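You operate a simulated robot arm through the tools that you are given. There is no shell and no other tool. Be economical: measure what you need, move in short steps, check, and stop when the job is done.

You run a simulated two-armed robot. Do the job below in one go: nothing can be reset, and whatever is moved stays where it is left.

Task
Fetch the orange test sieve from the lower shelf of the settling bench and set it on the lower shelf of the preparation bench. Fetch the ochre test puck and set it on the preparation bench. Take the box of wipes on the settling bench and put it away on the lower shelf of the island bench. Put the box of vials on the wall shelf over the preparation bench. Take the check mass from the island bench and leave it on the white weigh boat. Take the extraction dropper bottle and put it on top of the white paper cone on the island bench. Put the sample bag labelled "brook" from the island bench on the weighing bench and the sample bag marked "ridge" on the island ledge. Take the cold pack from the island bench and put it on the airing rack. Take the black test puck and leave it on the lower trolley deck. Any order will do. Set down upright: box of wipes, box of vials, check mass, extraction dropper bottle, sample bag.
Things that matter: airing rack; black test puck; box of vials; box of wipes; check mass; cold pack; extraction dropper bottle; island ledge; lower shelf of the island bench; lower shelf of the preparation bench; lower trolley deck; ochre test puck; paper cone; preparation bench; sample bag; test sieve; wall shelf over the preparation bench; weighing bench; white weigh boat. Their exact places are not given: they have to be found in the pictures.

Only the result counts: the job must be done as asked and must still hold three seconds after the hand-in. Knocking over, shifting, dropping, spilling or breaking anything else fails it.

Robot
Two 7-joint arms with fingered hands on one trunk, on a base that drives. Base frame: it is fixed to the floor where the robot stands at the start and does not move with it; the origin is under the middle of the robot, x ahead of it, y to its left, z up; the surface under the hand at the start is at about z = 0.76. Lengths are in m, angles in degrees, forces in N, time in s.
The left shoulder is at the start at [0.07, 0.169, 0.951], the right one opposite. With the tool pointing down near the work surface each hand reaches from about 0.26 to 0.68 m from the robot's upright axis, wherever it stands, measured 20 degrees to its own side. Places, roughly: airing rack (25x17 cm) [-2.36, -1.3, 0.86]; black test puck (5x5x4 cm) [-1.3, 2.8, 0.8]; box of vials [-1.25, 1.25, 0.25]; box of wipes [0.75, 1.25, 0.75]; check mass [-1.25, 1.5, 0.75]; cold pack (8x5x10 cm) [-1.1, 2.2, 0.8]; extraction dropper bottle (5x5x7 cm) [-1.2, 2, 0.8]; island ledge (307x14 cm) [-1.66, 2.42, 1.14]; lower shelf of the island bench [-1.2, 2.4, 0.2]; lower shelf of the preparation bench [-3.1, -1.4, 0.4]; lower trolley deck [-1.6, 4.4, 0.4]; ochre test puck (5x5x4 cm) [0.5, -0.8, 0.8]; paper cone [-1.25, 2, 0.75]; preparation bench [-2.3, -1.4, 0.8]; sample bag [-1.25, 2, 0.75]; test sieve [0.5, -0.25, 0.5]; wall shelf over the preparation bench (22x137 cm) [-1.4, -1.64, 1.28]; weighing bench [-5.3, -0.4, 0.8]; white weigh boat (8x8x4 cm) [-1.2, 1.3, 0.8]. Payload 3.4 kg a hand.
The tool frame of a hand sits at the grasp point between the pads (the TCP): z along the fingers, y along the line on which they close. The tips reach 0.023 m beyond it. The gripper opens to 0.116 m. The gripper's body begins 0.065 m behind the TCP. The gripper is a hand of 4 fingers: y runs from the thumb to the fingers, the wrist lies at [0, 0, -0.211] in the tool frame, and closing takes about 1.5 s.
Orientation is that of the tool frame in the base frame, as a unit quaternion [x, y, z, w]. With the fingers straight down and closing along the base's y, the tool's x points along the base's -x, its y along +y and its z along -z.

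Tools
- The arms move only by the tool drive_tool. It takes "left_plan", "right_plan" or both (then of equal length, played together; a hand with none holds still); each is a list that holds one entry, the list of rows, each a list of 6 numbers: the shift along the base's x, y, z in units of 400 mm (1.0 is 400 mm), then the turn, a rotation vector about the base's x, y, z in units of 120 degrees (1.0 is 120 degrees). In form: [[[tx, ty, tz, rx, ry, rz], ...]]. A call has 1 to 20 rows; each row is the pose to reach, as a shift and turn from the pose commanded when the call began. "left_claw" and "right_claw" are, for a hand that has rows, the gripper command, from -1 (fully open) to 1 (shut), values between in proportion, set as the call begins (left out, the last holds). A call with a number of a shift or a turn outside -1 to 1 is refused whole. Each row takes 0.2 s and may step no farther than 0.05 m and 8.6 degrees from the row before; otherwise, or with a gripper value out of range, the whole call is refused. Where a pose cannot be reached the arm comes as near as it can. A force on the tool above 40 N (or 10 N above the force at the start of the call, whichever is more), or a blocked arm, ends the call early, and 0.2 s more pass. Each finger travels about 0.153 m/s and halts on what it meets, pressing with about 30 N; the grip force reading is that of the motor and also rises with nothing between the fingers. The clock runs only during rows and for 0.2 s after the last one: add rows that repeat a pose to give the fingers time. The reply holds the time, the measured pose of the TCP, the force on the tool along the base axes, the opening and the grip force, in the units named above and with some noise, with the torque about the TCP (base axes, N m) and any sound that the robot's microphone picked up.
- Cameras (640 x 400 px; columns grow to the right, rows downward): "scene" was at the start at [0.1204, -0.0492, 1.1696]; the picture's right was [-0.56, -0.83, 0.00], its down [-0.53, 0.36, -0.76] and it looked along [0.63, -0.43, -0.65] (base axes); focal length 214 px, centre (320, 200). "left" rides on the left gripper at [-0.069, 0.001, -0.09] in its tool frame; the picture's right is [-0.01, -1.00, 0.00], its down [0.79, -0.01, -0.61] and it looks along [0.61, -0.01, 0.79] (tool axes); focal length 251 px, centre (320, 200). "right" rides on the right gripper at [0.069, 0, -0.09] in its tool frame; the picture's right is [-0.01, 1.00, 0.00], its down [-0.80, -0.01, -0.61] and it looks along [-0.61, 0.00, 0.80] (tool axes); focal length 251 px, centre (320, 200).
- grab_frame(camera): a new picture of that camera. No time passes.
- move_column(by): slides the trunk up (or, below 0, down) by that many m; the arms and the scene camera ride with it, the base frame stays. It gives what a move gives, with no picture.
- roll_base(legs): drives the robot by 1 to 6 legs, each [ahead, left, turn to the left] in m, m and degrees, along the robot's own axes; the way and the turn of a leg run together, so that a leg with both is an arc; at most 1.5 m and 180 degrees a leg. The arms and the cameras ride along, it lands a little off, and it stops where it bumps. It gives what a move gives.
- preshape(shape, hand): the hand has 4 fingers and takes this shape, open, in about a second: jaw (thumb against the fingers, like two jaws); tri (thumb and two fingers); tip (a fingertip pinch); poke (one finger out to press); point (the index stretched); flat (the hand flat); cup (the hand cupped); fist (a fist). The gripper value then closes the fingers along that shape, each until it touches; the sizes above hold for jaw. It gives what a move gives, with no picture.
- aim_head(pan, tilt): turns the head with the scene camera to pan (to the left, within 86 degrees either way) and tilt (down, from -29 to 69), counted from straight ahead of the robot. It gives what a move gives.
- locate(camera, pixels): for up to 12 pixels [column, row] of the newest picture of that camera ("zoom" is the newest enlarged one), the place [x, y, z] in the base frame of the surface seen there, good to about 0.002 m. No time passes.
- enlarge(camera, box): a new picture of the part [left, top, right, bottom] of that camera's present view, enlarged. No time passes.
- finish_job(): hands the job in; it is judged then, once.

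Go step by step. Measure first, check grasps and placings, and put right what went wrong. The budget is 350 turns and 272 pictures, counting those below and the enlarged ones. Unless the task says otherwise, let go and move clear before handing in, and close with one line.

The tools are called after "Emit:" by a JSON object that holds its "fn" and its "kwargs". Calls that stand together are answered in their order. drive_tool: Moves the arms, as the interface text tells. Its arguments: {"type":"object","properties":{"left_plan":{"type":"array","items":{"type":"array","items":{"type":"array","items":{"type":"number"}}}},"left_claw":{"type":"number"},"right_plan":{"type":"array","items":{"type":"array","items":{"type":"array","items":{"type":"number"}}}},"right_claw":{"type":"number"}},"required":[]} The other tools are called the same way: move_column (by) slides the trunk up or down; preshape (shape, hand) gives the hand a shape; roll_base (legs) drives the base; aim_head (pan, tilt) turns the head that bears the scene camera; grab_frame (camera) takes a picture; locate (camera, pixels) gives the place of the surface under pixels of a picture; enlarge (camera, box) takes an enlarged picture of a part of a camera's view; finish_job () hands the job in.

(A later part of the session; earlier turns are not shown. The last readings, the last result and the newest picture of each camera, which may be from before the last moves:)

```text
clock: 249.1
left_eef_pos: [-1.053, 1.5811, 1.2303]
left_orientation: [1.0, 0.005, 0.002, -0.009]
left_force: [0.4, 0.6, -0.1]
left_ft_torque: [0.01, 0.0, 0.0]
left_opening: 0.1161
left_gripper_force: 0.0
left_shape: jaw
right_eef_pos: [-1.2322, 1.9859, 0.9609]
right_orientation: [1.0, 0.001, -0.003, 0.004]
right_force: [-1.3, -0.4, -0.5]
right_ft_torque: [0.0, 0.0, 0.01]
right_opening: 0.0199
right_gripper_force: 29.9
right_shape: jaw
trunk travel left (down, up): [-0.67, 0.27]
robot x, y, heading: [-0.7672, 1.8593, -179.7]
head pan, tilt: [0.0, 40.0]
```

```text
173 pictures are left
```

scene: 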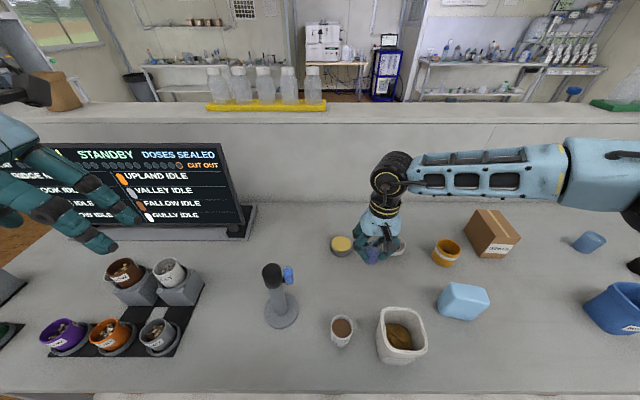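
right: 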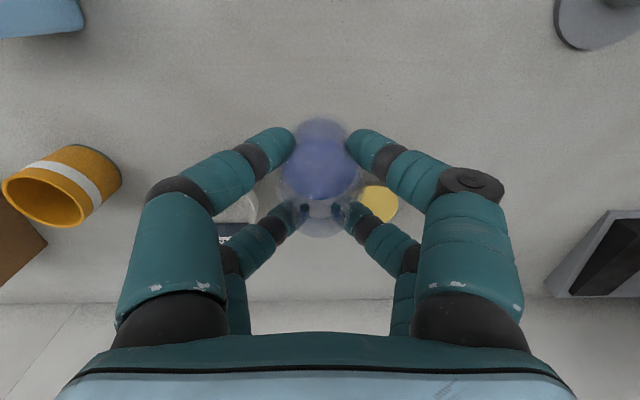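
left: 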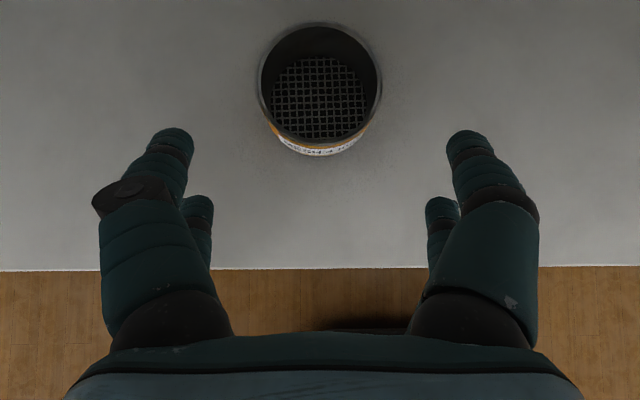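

Bottle held upright. Move over the cone: strafe 0.1, forward 0.03, then arm.

Emit:
{"fn": "roll_base", "kwargs": {"legs": [[0.03, -0.1, 0]]}}

Emit:
{"fn": "drive_tool", "kwargs": {"right_plan": [[[-0.05, 0, 0.02, 0, 0, 0], [-0.1, 0, 0.03, 0, 0, 0], [-0.15, 0, 0.03, 0, 0, 0], [-0.15, 0, 0.03, 0, 0, 0]]]}}

Emit:
{"fn": "grab_frame", "kwargs": {"camera": "right"}}

```text
clock: 250.4
left_eef_pos: [-1.0358, 1.6293, 1.2308]
left_orientation: [0.999, 0.045, 0.0, -0.009]
left_force: [0.7, -0.2, -0.1]
left_ft_torque: [-0.01, 0.05, 0.02]
left_opening: 0.1159
left_gripper_force: 0.0
left_shape: jaw
right_eef_pos: [-1.2483, 2.0179, 0.9616]
right_orientation: [0.999, 0.043, -0.004, 0.005]
right_force: [0.0, 0.5, -1.1]
right_ft_torque: [0.0, 0.0, 0.01]
right_opening: 0.0201
right_gripper_force: 30.0
right_shape: jaw
trunk travel left (down, up): [-0.67, 0.27]
robot x, y, heading: [-0.7789, 1.9287, -175.3]
head pan, tilt: [0.0, 40.0]
stopped in leg 1: the robot was blocked; the commanded pose is now the measured one
```

```text
clock: 251.4
left_eef_pos: [-1.0377, 1.6307, 1.2301]
left_orientation: [0.999, 0.045, 0.001, -0.008]
left_force: [-0.3, 0.6, 0.1]
left_ft_torque: [0.04, 0.03, -0.04]
left_opening: 0.1161
left_gripper_force: 0.1
left_shape: jaw
right_eef_pos: [-1.2973, 2.0331, 0.9761]
right_orientation: [0.999, 0.042, -0.004, 0.006]
right_force: [0.9, 0.1, -1.3]
right_ft_torque: [-0.01, -0.02, 0.0]
right_opening: 0.02
right_gripper_force: 29.7
right_shape: jaw
right hand out of reach, approached as far as the arm can: row 2, 3, 4
trunk travel left (down, up): [-0.67, 0.27]
robot x, y, heading: [-0.776, 1.9297, -174.9]
head pan, tilt: [0.0, 40.0]
```

```text
172 pictures are left
```

right: 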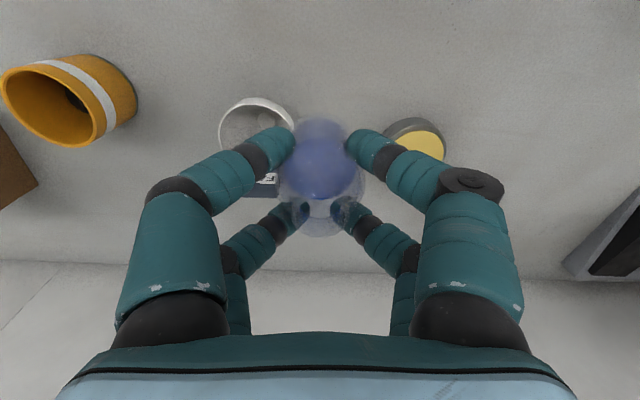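

Base bumped the bench at x≈-0.78 and twisted 5°. Back 2 cm, straighten.

Emit:
{"fn": "roll_base", "kwargs": {"legs": [[-0.02, 0, 0], [0, 0, -5]]}}

Emit:
{"fn": "grab_frame", "kwargs": {"camera": "right"}}

```text
clock: 252.7
left_eef_pos: [-1.0433, 1.6526, 1.2293]
left_orientation: [1.0, 0.002, 0.003, -0.009]
left_force: [-1.2, -0.1, -1.4]
left_ft_torque: [0.01, -0.03, -0.01]
left_opening: 0.1161
left_gripper_force: 0.0
left_shape: jaw
right_eef_pos: [-1.2665, 2.0769, 0.9758]
right_orientation: [1.0, 0.001, -0.005, 0.005]
right_force: [0.4, -0.5, -1.3]
right_ft_torque: [-0.01, -0.01, -0.01]
right_opening: 0.02
right_gripper_force: 30.2
right_shape: jaw
trunk travel left (down, up): [-0.67, 0.27]
robot x, y, heading: [-0.7586, 1.9262, -180.0]
head pan, tilt: [0.0, 40.0]
```

```text
171 pictures are left
```

right: 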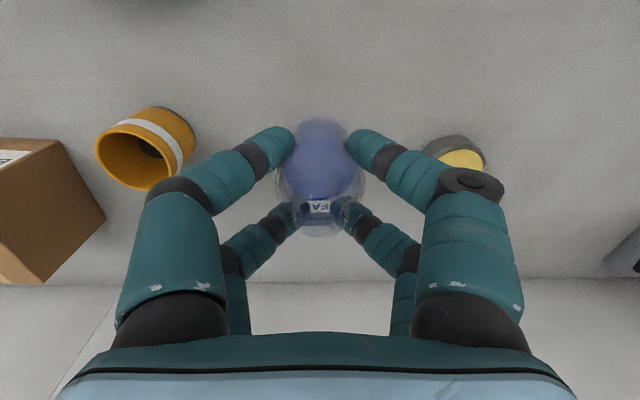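

Aligned in y. To gain reach, lower the trunk while raising the arm, shift the base forward 1.5 cm.

Emit:
{"fn": "drive_tool", "kwargs": {"right_plan": [[[0, 0, 0.1, 0, 0, 0], [0, 0, 0.2, 0, 0, 0], [0, 0, 0.28, 0, 0, 0], [0, 0, 0.28, 0, 0, 0]]]}}

Emit:
{"fn": "move_column", "kwargs": {"by": -0.11}}

Emit:
{"fn": "roll_base", "kwargs": {"legs": [[0.013, 0.04, 0]]}}

Emit:
{"fn": "drive_tool", "kwargs": {"right_plan": [[[-0.05, 0.05, 0, 0, 0, 0], [-0.1, 0.1, 0, 0, 0, 0], [-0.12, 0.12, 0, 0, 0, 0], [-0.12, 0.12, 0, 0, 0, 0]]]}}

```text
clock: 253.7
left_eef_pos: [-1.0422, 1.6544, 1.2313]
left_orientation: [1.0, 0.003, 0.002, -0.009]
left_force: [0.5, 0.4, 0.0]
left_ft_torque: [-0.02, 0.0, -0.02]
left_opening: 0.116
left_gripper_force: 0.0
left_shape: jaw
right_eef_pos: [-1.2651, 2.0775, 1.0895]
right_orientation: [1.0, -0.001, -0.004, 0.005]
right_force: [-1.0, -0.2, -0.9]
right_ft_torque: [0.06, -0.02, 0.01]
right_opening: 0.0197
right_gripper_force: 30.5
right_shape: jaw
trunk travel left (down, up): [-0.67, 0.27]
robot x, y, heading: [-0.757, 1.9297, -180.0]
head pan, tilt: [0.0, 40.0]
```

```text
clock: 255.1
left_eef_pos: [-1.0408, 1.6544, 1.1205]
left_orientation: [1.0, 0.003, 0.001, -0.009]
left_force: [0.8, 0.0, 0.5]
left_ft_torque: [-0.04, 0.02, 0.02]
left_opening: 0.1158
left_gripper_force: 0.1
left_shape: jaw
right_eef_pos: [-1.2648, 2.0787, 0.9784]
right_orientation: [1.0, 0.0, -0.004, 0.006]
right_force: [0.6, -0.4, -1.9]
right_ft_torque: [-0.04, 0.02, 0.01]
right_opening: 0.0197
right_gripper_force: 30.1
right_shape: jaw
trunk travel left (down, up): [-0.56, 0.38]
robot x, y, heading: [-0.7567, 1.9308, -180.0]
head pan, tilt: [0.0, 40.0]
```

```text
clock: 256.0
left_eef_pos: [-1.053, 1.6162, 1.1214]
left_orientation: [1.0, 0.002, 0.001, -0.008]
left_force: [0.3, 0.1, -0.3]
left_ft_torque: [0.02, 0.01, -0.01]
left_opening: 0.1161
left_gripper_force: 0.0
left_shape: jaw
right_eef_pos: [-1.2779, 2.0397, 0.9789]
right_orientation: [1.0, -0.001, -0.005, 0.008]
right_force: [0.2, -0.2, -1.4]
right_ft_torque: [-0.03, 0.0, -0.01]
right_opening: 0.0197
right_gripper_force: 29.9
right_shape: jaw
trunk travel left (down, up): [-0.56, 0.38]
robot x, y, heading: [-0.7666, 1.8915, -180.0]
head pan, tilt: [0.0, 40.0]
```

```text
clock: 257.0
left_eef_pos: [-1.0541, 1.6161, 1.121]
left_orientation: [1.0, 0.002, 0.002, -0.008]
left_force: [0.2, -0.1, 0.5]
left_ft_torque: [0.0, -0.01, 0.02]
left_opening: 0.116
left_gripper_force: 0.0
left_shape: jaw
right_eef_pos: [-1.3236, 2.0901, 0.9801]
right_orientation: [1.0, -0.001, -0.006, 0.006]
right_force: [-0.2, -0.7, -1.7]
right_ft_torque: [0.0, -0.02, -0.02]
right_opening: 0.0197
right_gripper_force: 30.2
right_shape: jaw
right hand out of reach, approached as far as the arm can: row 3, 4
trunk travel left (down, up): [-0.56, 0.38]
robot x, y, heading: [-0.7682, 1.8928, -180.0]
head pan, tilt: [0.0, 40.0]
```

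In position (-1.324,2.090). Lower to just above rim and look.

Emit:
{"fn": "drive_tool", "kwargs": {"right_plan": [[[0.0, -0.012, 0, 0, 0, 0], [0.0, -0.012, 0, 0, 0, 0]]]}}

Emit:
{"fn": "move_column", "kwargs": {"by": -0.062}}

Emit:
{"fn": "grab_frame", "kwargs": {"camera": "right"}}

Emit:
{"fn": "enlarge", "kwargs": {"camera": "scene", "box": [320, 190, 480, 290]}}

```text
clock: 257.6
left_eef_pos: [-1.0548, 1.6143, 1.1202]
left_orientation: [1.0, 0.002, 0.002, -0.009]
left_force: [-0.4, -1.0, 1.1]
left_ft_torque: [-0.03, -0.02, 0.0]
left_opening: 0.1162
left_gripper_force: 0.1
left_shape: jaw
right_eef_pos: [-1.3207, 2.0862, 0.978]
right_orientation: [1.0, -0.001, -0.005, 0.007]
right_force: [0.1, 0.8, -0.3]
right_ft_torque: [-0.02, -0.02, 0.02]
right_opening: 0.0197
right_gripper_force: 29.9
right_shape: jaw
trunk travel left (down, up): [-0.56, 0.38]
robot x, y, heading: [-0.7667, 1.893, -179.9]
head pan, tilt: [0.0, 40.0]
```

```text
clock: 258.6
left_eef_pos: [-1.0542, 1.6148, 1.0588]
left_orientation: [1.0, 0.003, 0.002, -0.01]
left_force: [0.5, -0.2, -0.7]
left_ft_torque: [-0.01, 0.01, -0.01]
left_opening: 0.1159
left_gripper_force: 0.0
left_shape: jaw
right_eef_pos: [-1.3213, 2.0856, 0.9173]
right_orientation: [1.0, -0.001, -0.006, 0.006]
right_force: [-0.2, -0.1, -0.5]
right_ft_torque: [0.01, 0.01, 0.01]
right_opening: 0.0198
right_gripper_force: 29.7
right_shape: jaw
trunk travel left (down, up): [-0.498, 0.442]
robot x, y, heading: [-0.772, 1.8862, -180.0]
head pan, tilt: [0.0, 40.0]
```

```text
170 pictures are left
```

right: 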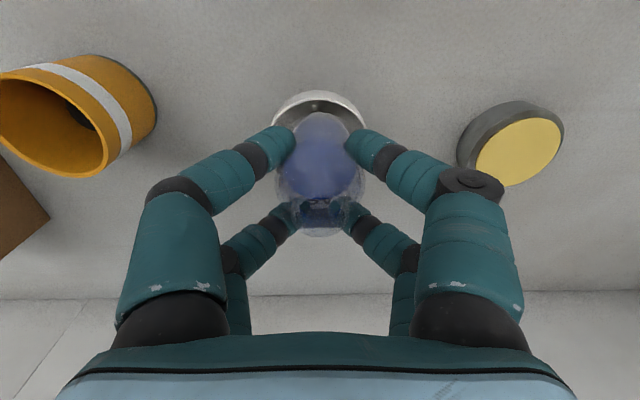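

```text
4.00 times, centred on (400, 240) of scene
```

zoom: 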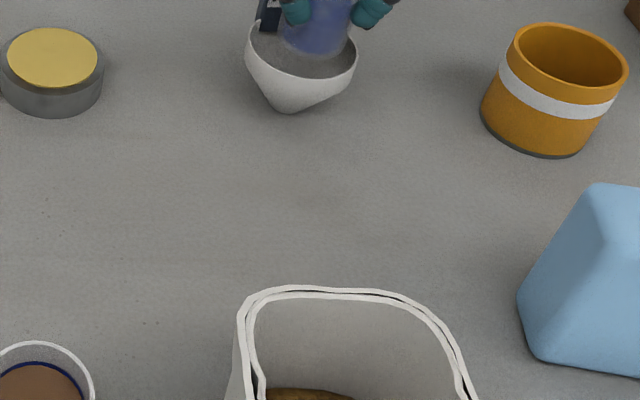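

Emit:
{"fn": "move_column", "kwargs": {"by": -0.014}}

Emit:
{"fn": "move_column", "kwargs": {"by": -0.01}}

Emit:
{"fn": "grab_frame", "kwargs": {"camera": "right"}}

Emit:
{"fn": "enlarge", "kwargs": {"camera": "scene", "box": [352, 180, 432, 230]}}

```text
clock: 259.2
left_eef_pos: [-1.0522, 1.6148, 1.0451]
left_orientation: [1.0, 0.003, 0.001, -0.009]
left_force: [-0.6, 0.1, 0.0]
left_ft_torque: [-0.02, -0.02, 0.02]
left_opening: 0.116
left_gripper_force: 0.1
left_shape: jaw
right_eef_pos: [-1.3213, 2.0849, 0.9038]
right_orientation: [1.0, -0.001, -0.006, 0.007]
right_force: [-1.3, 1.1, 10.4]
right_ft_torque: [0.05, -0.01, 0.0]
right_opening: 0.0202
right_gripper_force: 29.7
right_shape: jaw
trunk travel left (down, up): [-0.484, 0.456]
robot x, y, heading: [-0.7711, 1.8923, -180.2]
head pan, tilt: [0.0, 40.0]
```

```text
clock: 259.7
left_eef_pos: [-1.052, 1.6149, 1.0383]
left_orientation: [1.0, 0.003, 0.0, -0.009]
left_force: [-0.1, -0.2, 1.1]
left_ft_torque: [0.0, -0.03, -0.01]
left_opening: 0.1159
left_gripper_force: 0.0
left_shape: jaw
right_eef_pos: [-1.3211, 2.0848, 0.9034]
right_orientation: [1.0, 0.0, -0.012, 0.009]
right_force: [3.0, 0.6, 27.6]
right_ft_torque: [0.01, -0.34, 0.06]
right_opening: 0.0207
right_gripper_force: 29.8
right_shape: jaw
trunk travel left (down, up): [-0.477, 0.463]
robot x, y, heading: [-0.7717, 1.8906, -180.1]
head pan, tilt: [0.0, 40.0]
stopped: the force on the tool passed its limit at 45 N (the readings are from after the stop); the commanded pose is now the measured one
```

```text
168 pictures are left
```

right: 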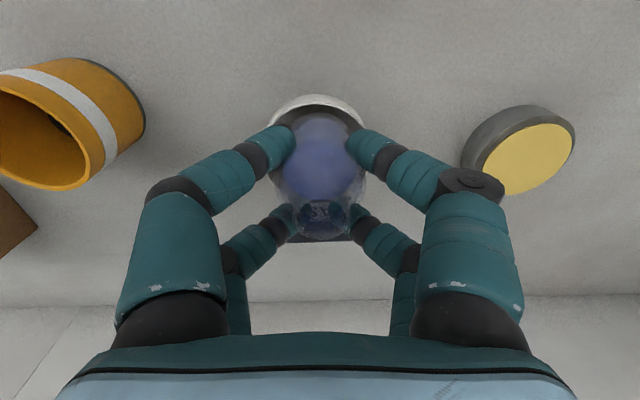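

```text
8.00 times, centred on (392, 205) of scene
```

zoom: 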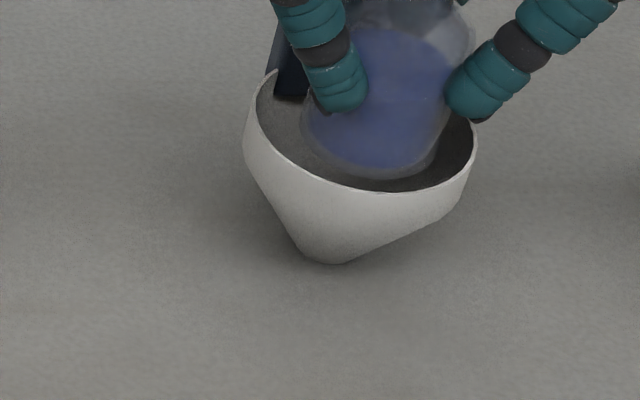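

Contact at bottle-bottom height ≈0.85, i.e. at rim level. Ease up 5 mm and read the force.

Emit:
{"fn": "move_column", "kwargs": {"by": 0.006}}

Emit:
{"fn": "enlarge", "kwargs": {"camera": "scene", "box": [352, 180, 432, 230]}}

```text
clock: 260.2
left_eef_pos: [-1.0526, 1.6154, 1.0431]
left_orientation: [1.0, 0.003, 0.001, -0.008]
left_force: [-0.3, 0.3, -0.3]
left_ft_torque: [-0.02, -0.02, -0.02]
left_opening: 0.1158
left_gripper_force: 0.0
left_shape: jaw
right_eef_pos: [-1.3205, 2.0852, 0.9053]
right_orientation: [1.0, 0.0, -0.009, 0.007]
right_force: [0.4, 0.2, -0.4]
right_ft_torque: [0.02, 0.0, 0.01]
right_opening: 0.0204
right_gripper_force: 29.7
right_shape: jaw
trunk travel left (down, up): [-0.483, 0.457]
robot x, y, heading: [-0.7699, 1.8913, -179.8]
head pan, tilt: [0.0, 40.0]
```

```text
8.00 times, centred on (392, 205) of scene
```

zoom: 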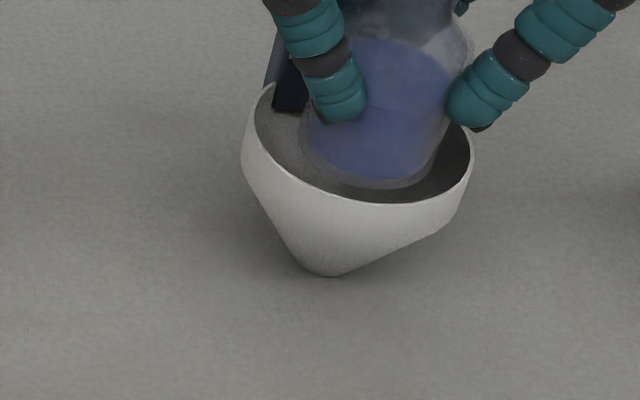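

Emit:
{"fn": "move_column", "kwargs": {"by": -0.003}}

Emit:
{"fn": "drive_tool", "kwargs": {"right_plan": [[[0, 0, 0, 0, 0, 0], [0, 0, 0, 0, 0, 0]]], "right_claw": 0.3}}

Emit:
{"fn": "enlarge", "kwargs": {"camera": "scene", "box": [352, 180, 432, 230]}}

Emit:
{"fn": "grab_frame", "kwargs": {"camera": "right"}}

```text
clock: 260.7
left_eef_pos: [-1.0521, 1.6141, 1.0412]
left_orientation: [1.0, 0.003, 0.0, -0.009]
left_force: [0.0, 0.2, 0.3]
left_ft_torque: [0.0, 0.04, 0.02]
left_opening: 0.1164
left_gripper_force: 0.1
left_shape: jaw
right_eef_pos: [-1.3201, 2.0847, 0.9031]
right_orientation: [1.0, -0.001, -0.01, 0.008]
right_force: [0.9, 0.5, 11.1]
right_ft_torque: [0.02, -0.13, -0.03]
right_opening: 0.0203
right_gripper_force: 29.5
right_shape: jaw
trunk travel left (down, up): [-0.48, 0.46]
robot x, y, heading: [-0.7684, 1.8925, -179.9]
head pan, tilt: [0.0, 40.0]
```

```text
clock: 261.3
left_eef_pos: [-1.0551, 1.6155, 1.0407]
left_orientation: [1.0, 0.002, 0.002, -0.009]
left_force: [-0.1, -0.4, 0.1]
left_ft_torque: [-0.02, 0.0, -0.01]
left_opening: 0.1159
left_gripper_force: 0.1
left_shape: jaw
right_eef_pos: [-1.3228, 2.0861, 0.9027]
right_orientation: [1.0, -0.001, -0.008, 0.009]
right_force: [0.9, -0.3, -0.1]
right_ft_torque: [0.0, -0.02, 0.03]
right_opening: 0.0401
right_gripper_force: 0.0
right_shape: jaw
trunk travel left (down, up): [-0.48, 0.46]
robot x, y, heading: [-0.7683, 1.8936, -180.0]
head pan, tilt: [0.0, 40.0]
```

```text
8.00 times, centred on (392, 205) of scene
```

zoom: 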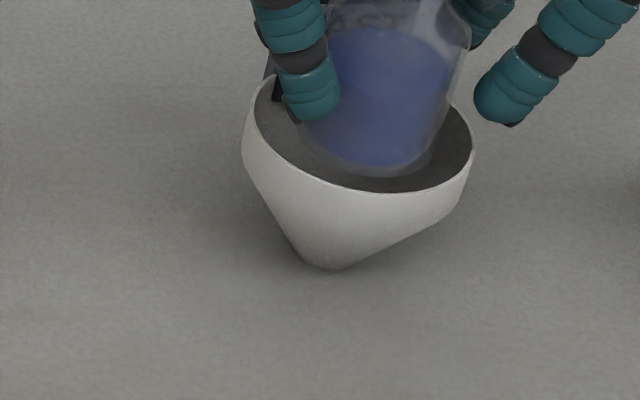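

```text
164 pictures are left
```

right: 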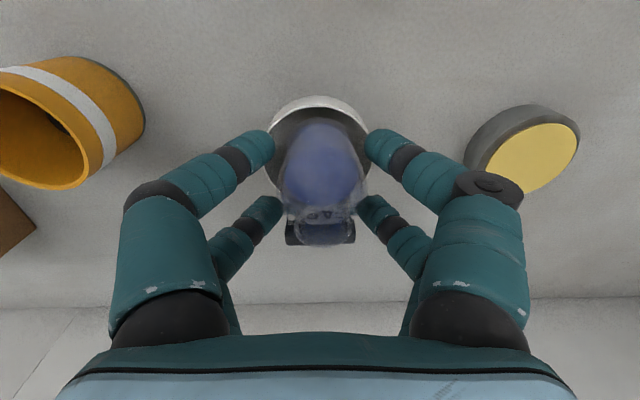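

Emit:
{"fn": "drive_tool", "kwargs": {"right_plan": [[[0, 0, 0, 0, 0, 0], [0, 0, 0, 0, 0, 0]]], "right_claw": 0.0}}

Emit:
{"fn": "enlarge", "kwargs": {"camera": "scene", "box": [352, 160, 432, 230]}}

Emit:
{"fn": "enlarge", "kwargs": {"camera": "right", "box": [240, 80, 400, 260]}}

```text
clock: 261.9
left_eef_pos: [-1.0533, 1.6151, 1.0403]
left_orientation: [1.0, 0.003, 0.001, -0.009]
left_force: [0.6, 0.2, 0.1]
left_ft_torque: [0.01, 0.01, 0.0]
left_opening: 0.1161
left_gripper_force: 0.0
left_shape: jaw
right_eef_pos: [-1.3223, 2.085, 0.9024]
right_orientation: [1.0, -0.001, -0.009, 0.008]
right_force: [0.0, -0.9, 0.5]
right_ft_torque: [-0.01, 0.03, -0.02]
right_opening: 0.0575
right_gripper_force: 0.0
right_shape: jaw
trunk travel left (down, up): [-0.48, 0.46]
robot x, y, heading: [-0.7699, 1.8895, -179.8]
head pan, tilt: [0.0, 40.0]
```

```text
5.71 times, centred on (392, 195) of scene
```

zoom: 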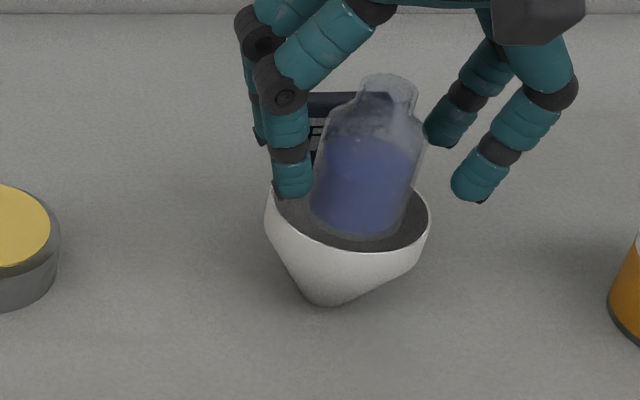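

```text
2.22 times, centred on (320, 170) of right
```

zoom: 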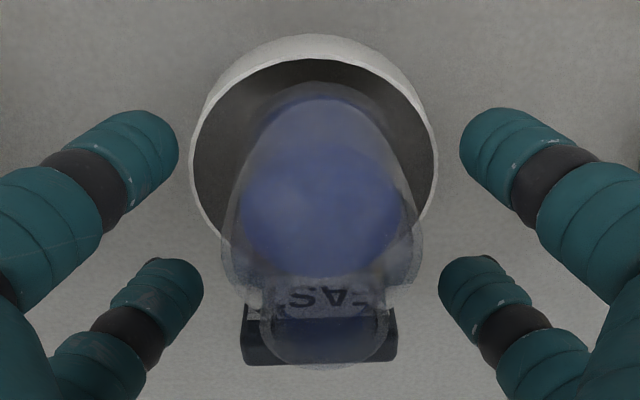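

Bottle stands on the cone on its own. Retract upward slowly.

Emit:
{"fn": "move_column", "kwargs": {"by": 0.03}}

Emit:
{"fn": "move_column", "kwargs": {"by": 0.12}}

Emit:
{"fn": "enlarge", "kwargs": {"camera": "scene", "box": [332, 180, 452, 270]}}

Emit:
{"fn": "enlarge", "kwargs": {"camera": "right", "box": [240, 50, 400, 200]}}

```text
clock: 262.7
left_eef_pos: [-1.0544, 1.6148, 1.0688]
left_orientation: [1.0, 0.003, 0.002, -0.009]
left_force: [-0.1, -0.4, 1.1]
left_ft_torque: [0.03, 0.03, 0.0]
left_opening: 0.116
left_gripper_force: 0.1
left_shape: jaw
right_eef_pos: [-1.3217, 2.0853, 0.9313]
right_orientation: [1.0, -0.001, -0.009, 0.008]
right_force: [0.4, 0.0, 0.3]
right_ft_torque: [0.01, 0.0, 0.0]
right_opening: 0.0576
right_gripper_force: 0.0
right_shape: jaw
trunk travel left (down, up): [-0.51, 0.43]
robot x, y, heading: [-0.7703, 1.8903, -180.1]
head pan, tilt: [0.0, 40.0]
```

```text
clock: 264.2
left_eef_pos: [-1.0533, 1.6153, 1.1899]
left_orientation: [1.0, 0.002, 0.001, -0.008]
left_force: [-0.3, -0.1, 0.0]
left_ft_torque: [0.01, 0.03, 0.0]
left_opening: 0.1162
left_gripper_force: 0.0
left_shape: jaw
right_eef_pos: [-1.3223, 2.0855, 1.0518]
right_orientation: [1.0, -0.001, -0.009, 0.008]
right_force: [-0.4, 0.7, 0.1]
right_ft_torque: [0.0, -0.01, -0.01]
right_opening: 0.0574
right_gripper_force: 0.1
right_shape: jaw
trunk travel left (down, up): [-0.63, 0.31]
robot x, y, heading: [-0.7756, 1.8931, -179.9]
head pan, tilt: [0.0, 40.0]
```

```text
4.44 times, centred on (392, 225) of scene
```

zoom: 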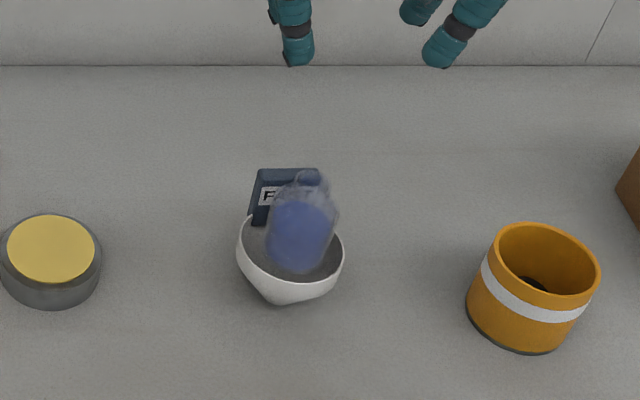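

```text
2.67 times, centred on (320, 125) of right
```

zoom: 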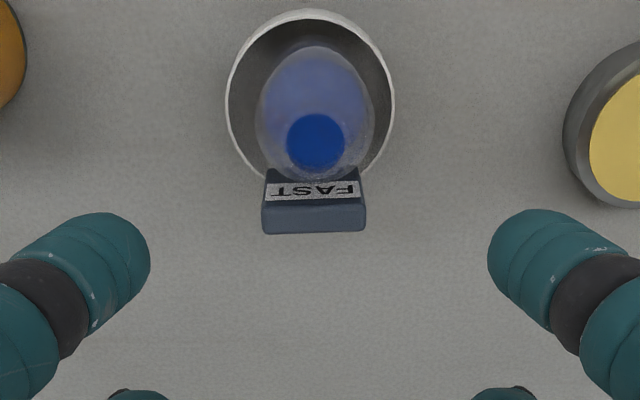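

Bottle is stable on the cone. Next the black puck: strafe along the bench.

Emit:
{"fn": "roll_base", "kwargs": {"legs": [[-0.08, 0, 0], [0, -0.75, 0]]}}

Emit:
{"fn": "grab_frame", "kwargs": {"camera": "scene"}}

Emit:
{"fn": "grab_frame", "kwargs": {"camera": "right"}}

```text
clock: 268.9
left_eef_pos: [-0.9732, 2.371, 1.1916]
left_orientation: [1.0, -0.005, 0.001, -0.009]
left_force: [1.1, 0.1, 0.1]
left_ft_torque: [0.04, 0.03, -0.02]
left_opening: 0.1161
left_gripper_force: 0.0
left_shape: jaw
right_eef_pos: [-1.2336, 2.8458, 1.0529]
right_orientation: [1.0, -0.009, -0.008, 0.008]
right_force: [0.6, -0.7, -0.6]
right_ft_torque: [-0.01, 0.0, 0.02]
right_opening: 0.0575
right_gripper_force: 0.0
right_shape: jaw
trunk travel left (down, up): [-0.63, 0.31]
robot x, y, heading: [-0.6855, 2.6396, 179.3]
head pan, tilt: [0.0, 40.0]
```

```text
159 pictures are left
```

scene: 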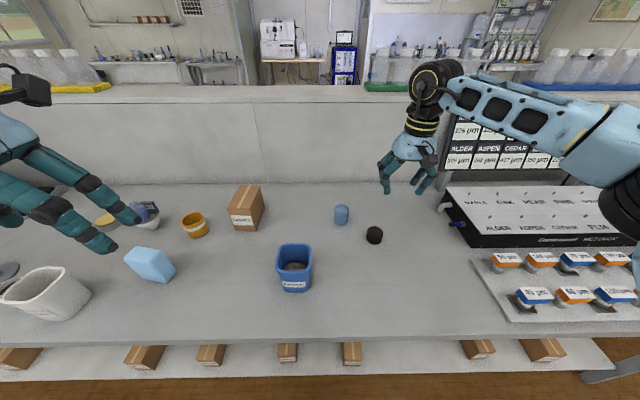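

```text
158 pictures are left
```

right: 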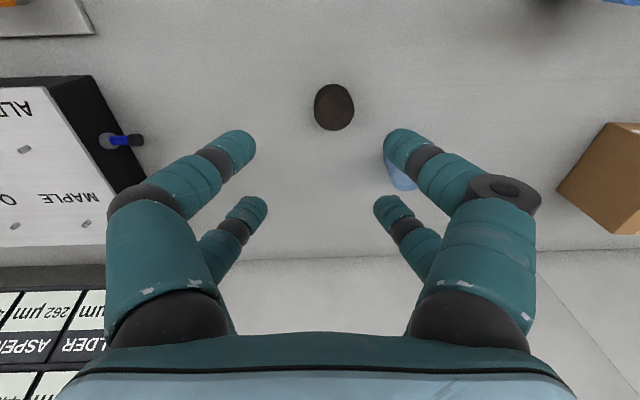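

Emit:
{"fn": "locate", "kwargs": {"camera": "right", "pixels": [[333, 108], [333, 127], [315, 108], [352, 108], [334, 88], [405, 175]]}}

Emit:
{"fn": "locate", "kwargs": {"camera": "scene", "pixels": [[367, 231], [382, 231], [374, 228], [374, 234], [374, 241], [342, 210]]}}

```text
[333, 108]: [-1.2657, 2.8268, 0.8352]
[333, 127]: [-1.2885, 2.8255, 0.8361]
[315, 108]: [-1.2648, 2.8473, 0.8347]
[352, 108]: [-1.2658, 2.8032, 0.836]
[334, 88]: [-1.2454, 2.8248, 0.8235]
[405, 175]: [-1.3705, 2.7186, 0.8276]
```

```text
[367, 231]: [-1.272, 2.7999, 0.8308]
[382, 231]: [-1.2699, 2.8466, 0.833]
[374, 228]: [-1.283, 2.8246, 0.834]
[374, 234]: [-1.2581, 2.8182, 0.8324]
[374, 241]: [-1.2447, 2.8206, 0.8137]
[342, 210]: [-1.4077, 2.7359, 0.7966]
```

Emit:
{"fn": "roll_base", "kwargs": {"legs": [[0.035, 0.021, 0.7]]}}

Emit:
{"fn": "drive_tool", "kwargs": {"right_plan": [[[0, 0, 0, 0, 0, 0], [0, 0, 0, 0, 0, 0]]], "right_claw": -0.4}}

Emit:
{"fn": "move_column", "kwargs": {"by": -0.15}}

Emit:
{"fn": "grab_frame", "kwargs": {"camera": "right"}}

```text
clock: 269.8
left_eef_pos: [-1.0024, 2.3497, 1.1915]
left_orientation: [1.0, 0.001, 0.0, -0.008]
left_force: [-0.3, 1.1, 0.2]
left_ft_torque: [0.02, -0.02, -0.01]
left_opening: 0.116
left_gripper_force: 0.0
left_shape: jaw
right_eef_pos: [-1.2682, 2.8217, 1.0536]
right_orientation: [1.0, -0.004, -0.01, 0.01]
right_force: [1.3, 0.5, 0.5]
right_ft_torque: [0.01, -0.01, 0.0]
right_opening: 0.0573
right_gripper_force: 0.0
right_shape: jaw
trunk travel left (down, up): [-0.63, 0.31]
robot x, y, heading: [-0.7179, 2.6184, 179.4]
head pan, tilt: [0.0, 40.0]
```

```text
clock: 270.4
left_eef_pos: [-1.0052, 2.3477, 1.1906]
left_orientation: [1.0, -0.001, 0.001, -0.008]
left_force: [-1.2, 0.0, 0.2]
left_ft_torque: [-0.03, 0.0, 0.0]
left_opening: 0.116
left_gripper_force: 0.0
left_shape: jaw
right_eef_pos: [-1.2706, 2.8193, 1.0528]
right_orientation: [1.0, -0.004, -0.01, 0.008]
right_force: [-0.8, 0.4, -0.4]
right_ft_torque: [-0.02, 0.03, 0.0]
right_opening: 0.0807
right_gripper_force: 0.0
right_shape: jaw
trunk travel left (down, up): [-0.63, 0.31]
robot x, y, heading: [-0.7173, 2.6195, 179.8]
head pan, tilt: [0.0, 40.0]
```

```text
clock: 272.1
left_eef_pos: [-1.004, 2.3489, 1.0405]
left_orientation: [1.0, 0.001, 0.001, -0.009]
left_force: [0.7, 0.4, 0.6]
left_ft_torque: [-0.03, -0.03, -0.01]
left_opening: 0.116
left_gripper_force: 0.0
left_shape: jaw
right_eef_pos: [-1.2703, 2.8198, 0.9023]
right_orientation: [1.0, -0.003, -0.008, 0.008]
right_force: [-0.9, -0.1, -0.4]
right_ft_torque: [0.03, 0.01, -0.03]
right_opening: 0.0808
right_gripper_force: 0.1
right_shape: jaw
trunk travel left (down, up): [-0.48, 0.46]
robot x, y, heading: [-0.7208, 2.6255, 179.7]
head pan, tilt: [0.0, 40.0]
```

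```text
157 pictures are left
```

right: 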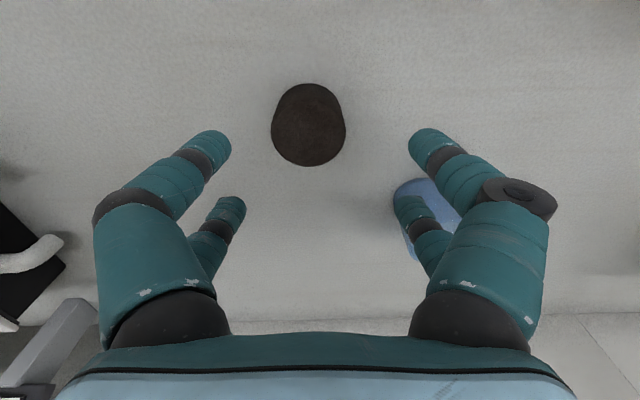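

Emit:
{"fn": "drive_tool", "kwargs": {"right_plan": [[[0, 0.015, 0, 0, 0, 0], [0, 0.015, 0, 0, 0, 0]]]}}

Emit:
{"fn": "move_column", "kwargs": {"by": -0.077}}

Emit:
{"fn": "drive_tool", "kwargs": {"right_plan": [[[0, 0, 0, 0, 0, 0], [0, 0, 0, 0, 0, 0], [0, 0, 0, 0, 0, 0], [0, 0, 0, 0, 0, 0], [0, 0, 0, 0, 0, 0]]], "right_claw": 1}}

Emit:
{"fn": "move_column", "kwargs": {"by": 0.2}}

Emit:
{"fn": "grab_frame", "kwargs": {"camera": "right"}}

```text
clock: 272.8
left_eef_pos: [-1.0041, 2.349, 1.0406]
left_orientation: [1.0, 0.001, 0.002, -0.008]
left_force: [-0.7, 0.4, 0.4]
left_ft_torque: [-0.02, 0.01, 0.02]
left_opening: 0.116
left_gripper_force: 0.0
left_shape: jaw
right_eef_pos: [-1.2706, 2.8253, 0.9033]
right_orientation: [1.0, -0.003, -0.009, 0.008]
right_force: [-0.1, -0.1, -0.9]
right_ft_torque: [0.02, -0.01, -0.01]
right_opening: 0.0806
right_gripper_force: 0.0
right_shape: jaw
trunk travel left (down, up): [-0.48, 0.46]
robot x, y, heading: [-0.719, 2.625, 179.8]
head pan, tilt: [0.0, 40.0]
```

```text
clock: 273.9
left_eef_pos: [-1.0036, 2.3478, 0.9627]
left_orientation: [1.0, 0.0, 0.001, -0.009]
left_force: [-0.6, 0.1, 0.0]
left_ft_torque: [0.03, 0.0, 0.02]
left_opening: 0.1158
left_gripper_force: 0.1
left_shape: jaw
right_eef_pos: [-1.2693, 2.8257, 0.8245]
right_orientation: [1.0, -0.003, -0.009, 0.008]
right_force: [0.0, 0.5, -0.5]
right_ft_torque: [0.02, -0.01, -0.03]
right_opening: 0.0811
right_gripper_force: 0.1
right_shape: jaw
trunk travel left (down, up): [-0.403, 0.537]
robot x, y, heading: [-0.7181, 2.6219, 180.0]
head pan, tilt: [0.0, 40.0]
```

```text
clock: 275.1
left_eef_pos: [-1.0063, 2.3481, 0.9646]
left_orientation: [1.0, 0.0, 0.002, -0.009]
left_force: [0.0, -0.1, -0.2]
left_ft_torque: [0.0, 0.0, 0.0]
left_opening: 0.116
left_gripper_force: 0.0
left_shape: jaw
right_eef_pos: [-1.2704, 2.8264, 0.8246]
right_orientation: [1.0, -0.004, -0.009, 0.008]
right_force: [-0.2, -0.6, 0.1]
right_ft_torque: [-0.02, -0.01, 0.01]
right_opening: 0.0295
right_gripper_force: 29.4
right_shape: jaw
trunk travel left (down, up): [-0.403, 0.537]
robot x, y, heading: [-0.7234, 2.6216, 179.8]
head pan, tilt: [0.0, 40.0]
```

```text
clock: 277.3
left_eef_pos: [-1.0058, 2.3483, 1.1637]
left_orientation: [1.0, 0.001, 0.002, -0.01]
left_force: [-0.4, 0.0, 0.3]
left_ft_torque: [0.0, 0.03, 0.0]
left_opening: 0.1159
left_gripper_force: 0.0
left_shape: jaw
right_eef_pos: [-1.2701, 2.8262, 1.0251]
right_orientation: [1.0, -0.003, -0.009, 0.008]
right_force: [-0.1, -0.2, -1.0]
right_ft_torque: [0.01, 0.0, 0.01]
right_opening: 0.0293
right_gripper_force: 30.1
right_shape: jaw
trunk travel left (down, up): [-0.603, 0.337]
robot x, y, heading: [-0.716, 2.6201, 179.6]
head pan, tilt: [0.0, 40.0]
```

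```text
156 pictures are left
```

right: 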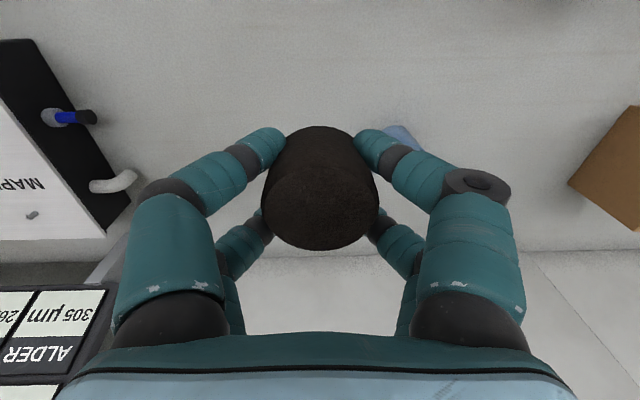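

Black puck held. Back off and head toward the trolley at y≈4.4.

Emit:
{"fn": "roll_base", "kwargs": {"legs": [[-0.35, 0, 0], [0, -1.1, 0]]}}

Emit:
{"fn": "aim_head", "kwargs": {"pan": -30, "tilt": 30}}

Emit:
{"fn": "grab_frame", "kwargs": {"camera": "scene"}}

```text
clock: 284.9
left_eef_pos: [-0.6506, 3.4564, 1.1632]
left_orientation: [1.0, 0.006, 0.002, -0.008]
left_force: [-0.4, 0.0, -0.2]
left_ft_torque: [0.02, -0.01, -0.02]
left_opening: 0.116
left_gripper_force: 0.1
left_shape: jaw
right_eef_pos: [-0.9218, 3.9302, 1.0266]
right_orientation: [1.0, 0.003, -0.01, 0.009]
right_force: [0.1, 0.4, -0.7]
right_ft_torque: [0.01, -0.01, -0.02]
right_opening: 0.0291
right_gripper_force: 29.7
right_shape: jaw
trunk travel left (down, up): [-0.603, 0.337]
robot x, y, heading: [-0.369, 3.7307, -179.4]
head pan, tilt: [0.0, 40.0]
```

```text
clock: 285.8
left_eef_pos: [-0.6506, 3.4557, 1.1642]
left_orientation: [1.0, 0.007, 0.002, -0.009]
left_force: [0.9, -0.1, -0.3]
left_ft_torque: [0.0, -0.01, -0.04]
left_opening: 0.1159
left_gripper_force: 0.1
left_shape: jaw
right_eef_pos: [-0.9222, 3.9303, 1.0248]
right_orientation: [1.0, 0.003, -0.009, 0.008]
right_force: [0.0, 0.5, -0.8]
right_ft_torque: [-0.03, -0.01, 0.02]
right_opening: 0.0291
right_gripper_force: 30.2
right_shape: jaw
trunk travel left (down, up): [-0.603, 0.337]
robot x, y, heading: [-0.3708, 3.7323, -179.4]
head pan, tilt: [-30.0, 30.0]
```

```text
155 pictures are left
```

scene: 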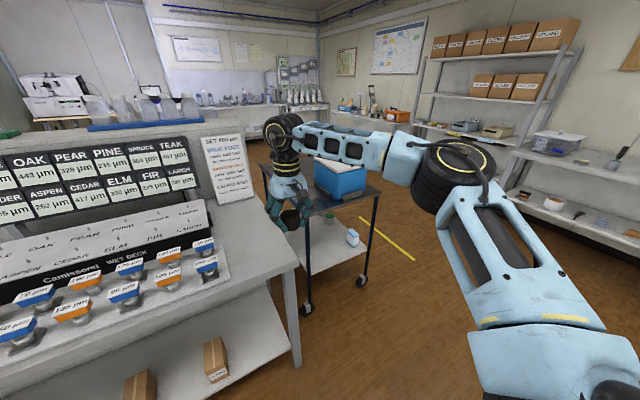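

Emit:
{"fn": "enlarge", "kwargs": {"camera": "scene", "box": [240, 140, 420, 330]}}

Emit:
{"fn": "locate", "kwargs": {"camera": "scene", "pixels": [[330, 245], [360, 235], [335, 255], [310, 262], [366, 283], [380, 195], [310, 205], [352, 238], [330, 218], [340, 185], [350, 250], [318, 235]]}}

```text
2.11 times, centred on (330, 235) of scene
```

zoom: 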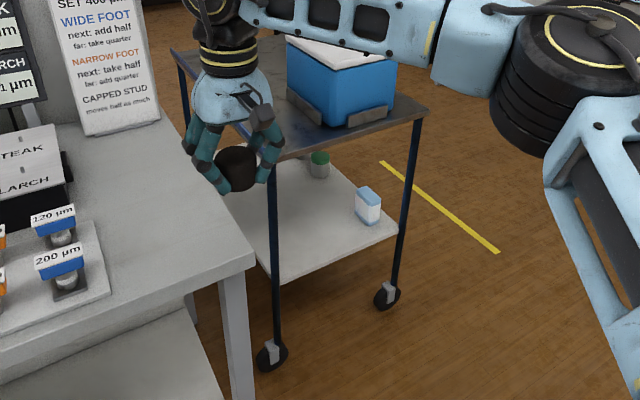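

```text
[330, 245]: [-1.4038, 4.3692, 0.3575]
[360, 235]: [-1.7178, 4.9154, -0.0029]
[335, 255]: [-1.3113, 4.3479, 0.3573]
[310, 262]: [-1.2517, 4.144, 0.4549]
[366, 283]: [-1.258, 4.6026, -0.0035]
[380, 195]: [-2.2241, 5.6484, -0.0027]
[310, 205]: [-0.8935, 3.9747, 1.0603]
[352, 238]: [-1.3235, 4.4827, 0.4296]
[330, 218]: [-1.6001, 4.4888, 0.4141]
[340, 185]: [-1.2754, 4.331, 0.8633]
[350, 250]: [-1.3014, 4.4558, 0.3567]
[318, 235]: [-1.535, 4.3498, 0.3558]
```

Trolley lower deck z≈0.357, free spot near (-1.31,4.34) between leg (y 4.15) and small box (y 4.45). Strafe there and raise the left hand out of the way.

Emit:
{"fn": "roll_base", "kwargs": {"legs": [[0, -0.58, -0.6]]}}

Emit:
{"fn": "drive_tool", "kwargs": {"left_plan": [[[0, 0.03, 0.1, 0, 0, 0], [0, 0.06, 0.2, 0, 0, 0], [0, 0.1, 0.3, 0, 0, 0], [0, 0.12, 0.4, 0, 0, 0], [0, 0.12, 0.4, 0, 0, 0]]], "right_plan": [[[0.04, -0.1, 0, 0, 0, 0], [0.08, -0.2, 0, 0, 0, 0], [0.1, -0.3, 0, 0, 0, 0], [0.1, -0.42, 0, 0, 0, 0], [0.1, -0.42, 0, 0, 0, 0]]]}}

Emit:
{"fn": "aim_head", "kwargs": {"pan": 0, "tilt": 40}}

Emit:
{"fn": "grab_frame", "kwargs": {"camera": "scene"}}

```text
clock: 289.1
left_eef_pos: [-0.6567, 4.0262, 1.1641]
left_orientation: [1.0, 0.002, 0.002, -0.009]
left_force: [0.2, -0.4, 0.2]
left_ft_torque: [-0.01, -0.01, 0.03]
left_opening: 0.1161
left_gripper_force: 0.2
left_shape: jaw
right_eef_pos: [-0.9232, 4.5047, 1.026]
right_orientation: [1.0, -0.002, -0.009, 0.008]
right_force: [-0.1, 0.4, -0.8]
right_ft_torque: [0.0, -0.02, 0.0]
right_opening: 0.0293
right_gripper_force: 30.6
right_shape: jaw
trunk travel left (down, up): [-0.603, 0.337]
robot x, y, heading: [-0.3724, 4.3005, -180.0]
head pan, tilt: [-30.0, 30.0]
```

```text
clock: 290.2
left_eef_pos: [-0.6815, 4.1121, 1.2673]
left_orientation: [1.0, 0.002, 0.0, -0.01]
left_force: [-0.5, -0.7, -0.3]
left_ft_torque: [-0.01, 0.01, -0.01]
left_opening: 0.1162
left_gripper_force: 0.1
left_shape: jaw
left hand out of reach, approached as far as the arm can: row 1, 2, 3, 4, 5
right_eef_pos: [-0.8362, 4.4079, 1.0128]
right_orientation: [1.0, -0.001, -0.01, 0.008]
right_force: [-0.2, 0.1, -1.3]
right_ft_torque: [-0.07, -0.01, -0.02]
right_opening: 0.0288
right_gripper_force: 30.2
right_shape: jaw
right hand out of reach, approached as far as the arm can: row 1, 2, 3, 4, 5
trunk travel left (down, up): [-0.603, 0.337]
robot x, y, heading: [-0.3733, 4.301, -179.9]
head pan, tilt: [-30.0, 30.0]
```

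```text
clock: 291.2
left_eef_pos: [-0.6807, 4.1128, 1.2658]
left_orientation: [1.0, 0.003, 0.001, -0.01]
left_force: [-0.2, -0.6, 0.3]
left_ft_torque: [0.03, 0.02, 0.0]
left_opening: 0.1161
left_gripper_force: 0.1
left_shape: jaw
right_eef_pos: [-0.8361, 4.4082, 1.0138]
right_orientation: [1.0, -0.001, -0.009, 0.008]
right_force: [-0.1, 0.5, -1.1]
right_ft_torque: [0.0, 0.01, 0.06]
right_opening: 0.0288
right_gripper_force: 30.1
right_shape: jaw
trunk travel left (down, up): [-0.603, 0.337]
robot x, y, heading: [-0.3731, 4.3051, -180.1]
head pan, tilt: [0.0, 40.0]
```

```text
153 pictures are left
```

scene: 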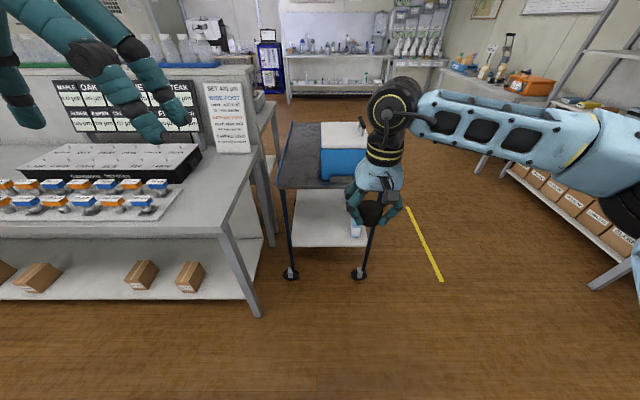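

Emit:
{"fn": "locate", "kwargs": {"camera": "scene", "pixels": [[351, 232], [350, 215], [330, 225], [330, 240], [300, 235], [291, 262], [366, 250], [325, 200], [290, 185], [345, 190]]}}

Emit:
{"fn": "enlarge", "kwargs": {"camera": "scene", "box": [260, 160, 400, 290]}}

```text
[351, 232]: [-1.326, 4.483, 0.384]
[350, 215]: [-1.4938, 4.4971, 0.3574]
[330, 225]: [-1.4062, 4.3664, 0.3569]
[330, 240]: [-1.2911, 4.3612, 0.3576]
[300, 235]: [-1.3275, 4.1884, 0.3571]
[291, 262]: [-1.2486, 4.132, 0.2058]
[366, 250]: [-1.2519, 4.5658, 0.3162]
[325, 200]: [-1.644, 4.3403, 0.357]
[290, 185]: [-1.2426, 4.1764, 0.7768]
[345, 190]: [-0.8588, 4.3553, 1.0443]
```

```text
3.08 times, centred on (330, 225) of scene
```

zoom: 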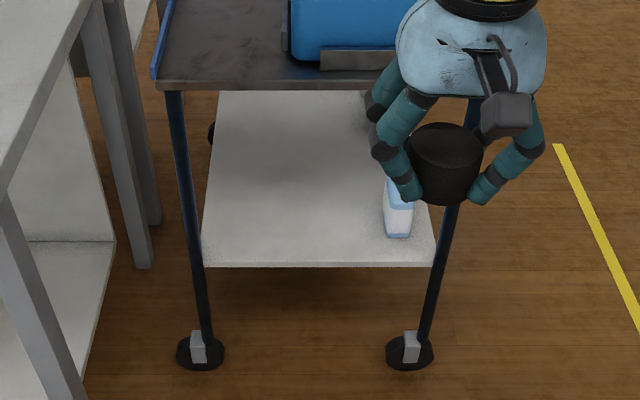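

Emit:
{"fn": "move_column", "kwargs": {"by": -0.57}}

Emit:
{"fn": "drive_tool", "kwargs": {"left_plan": [[[0, 0.05, 0, 0, 0, 0], [0, 0.1, 0, 0, 0, 0], [0, 0.12, 0, 0, 0, 0], [0, 0.12, 0, 0, 0, 0]]], "right_plan": [[[-0.04, -0.04, 0, 0, 0, 0], [-0.08, -0.08, 0, 0, 0, 0], [-0.1, -0.1, 0, 0, 0, 0], [-0.1, -0.1, 0, 0, 0, 0]]]}}

Emit:
{"fn": "grab_frame", "kwargs": {"camera": "scene"}}

```text
refused: -0.57 is not a number from -0.4 to 0.4
```

```text
clock: 292.2
left_eef_pos: [-0.6798, 4.161, 1.2665]
left_orientation: [1.0, 0.002, 0.002, -0.009]
left_force: [0.6, -0.5, -0.5]
left_ft_torque: [0.0, 0.03, -0.02]
left_opening: 0.116
left_gripper_force: 0.0
left_shape: jaw
right_eef_pos: [-0.8419, 4.4127, 1.0107]
right_orientation: [1.0, -0.001, -0.008, 0.007]
right_force: [-0.5, 0.0, -0.3]
right_ft_torque: [0.01, 0.0, 0.02]
right_opening: 0.0292
right_gripper_force: 29.9
right_shape: jaw
right hand out of reach, approached as far as the arm can: row 1, 2, 3, 4
trunk travel left (down, up): [-0.603, 0.337]
robot x, y, heading: [-0.3726, 4.3023, -180.0]
head pan, tilt: [0.0, 40.0]
```

```text
151 pictures are left
```

scene: 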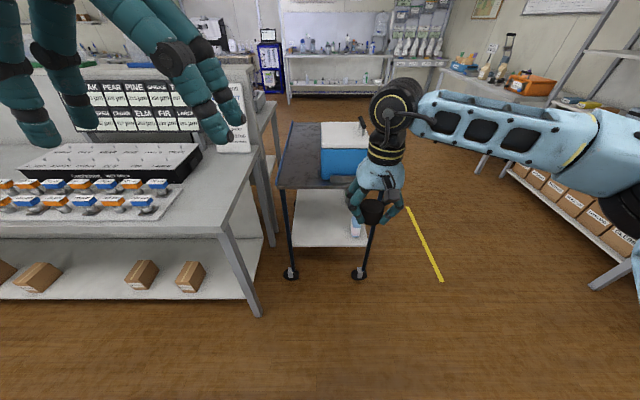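

Emit:
{"fn": "move_column", "kwargs": {"by": -0.4}}

Emit:
{"fn": "move_column", "kwargs": {"by": -0.16}}

Emit:
{"fn": "roll_base", "kwargs": {"legs": [[0.3, 0.07, 0]]}}

Emit:
{"fn": "grab_frame", "kwargs": {"camera": "scene"}}

Emit:
{"fn": "grab_frame", "kwargs": {"camera": "right"}}

```text
clock: 296.0
left_eef_pos: [-0.6789, 4.1616, 0.8679]
left_orientation: [1.0, 0.003, 0.001, -0.009]
left_force: [-0.6, 0.3, -0.6]
left_ft_torque: [0.0, 0.0, -0.01]
left_opening: 0.1161
left_gripper_force: 0.0
left_shape: jaw
right_eef_pos: [-0.8426, 4.4118, 0.6108]
right_orientation: [1.0, -0.002, -0.01, 0.009]
right_force: [-0.2, 0.1, -1.0]
right_ft_torque: [-0.05, 0.0, 0.03]
right_opening: 0.0293
right_gripper_force: 30.1
right_shape: jaw
trunk travel left (down, up): [-0.203, 0.737]
robot x, y, heading: [-0.3705, 4.3012, -179.9]
head pan, tilt: [0.0, 40.0]
```

```text
clock: 297.9
left_eef_pos: [-0.6781, 4.16, 0.7064]
left_orientation: [1.0, 0.003, 0.002, -0.008]
left_force: [0.4, -0.4, -0.4]
left_ft_torque: [0.02, 0.0, 0.0]
left_opening: 0.1159
left_gripper_force: 0.1
left_shape: jaw
right_eef_pos: [-0.8423, 4.4113, 0.4509]
right_orientation: [1.0, -0.002, -0.009, 0.007]
right_force: [-0.1, 0.4, -1.5]
right_ft_torque: [0.0, 0.0, 0.02]
right_opening: 0.0288
right_gripper_force: 29.9
right_shape: jaw
trunk travel left (down, up): [-0.043, 0.897]
robot x, y, heading: [-0.3703, 4.3087, -179.8]
head pan, tilt: [0.0, 40.0]
```

```text
clock: 300.0
left_eef_pos: [-0.9824, 4.0906, 0.7065]
left_orientation: [1.0, 0.003, 0.002, -0.008]
left_force: [-0.3, 0.7, 0.6]
left_ft_torque: [-0.01, 0.0, -0.01]
left_opening: 0.1162
left_gripper_force: 0.0
left_shape: jaw
right_eef_pos: [-1.1458, 4.341, 0.4503]
right_orientation: [1.0, -0.001, -0.008, 0.008]
right_force: [-0.4, 0.5, -1.1]
right_ft_torque: [0.01, -0.01, -0.01]
right_opening: 0.0288
right_gripper_force: 29.8
right_shape: jaw
trunk travel left (down, up): [-0.043, 0.897]
robot x, y, heading: [-0.6774, 4.2319, -179.8]
head pan, tilt: [0.0, 40.0]
```

```text
150 pictures are left
```

scene: 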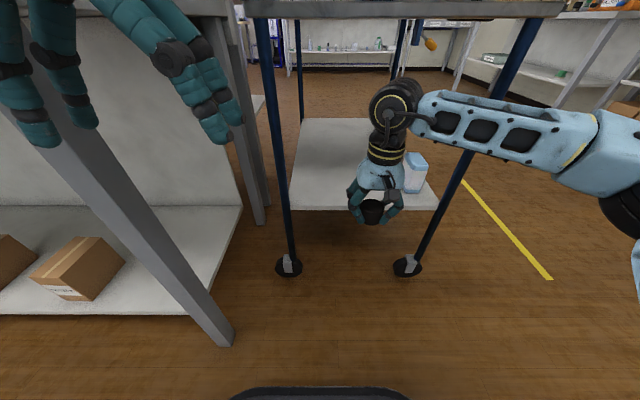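

```text
149 pictures are left
```

right: 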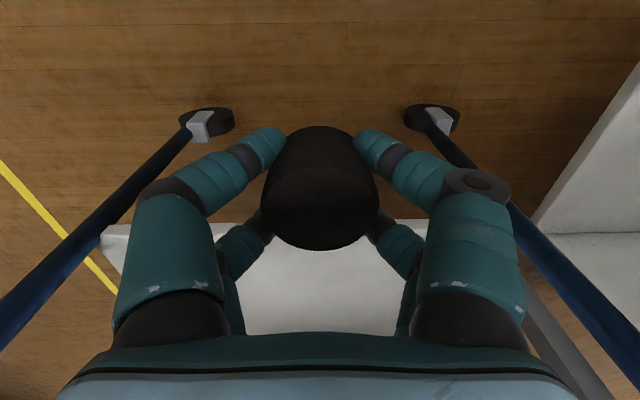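

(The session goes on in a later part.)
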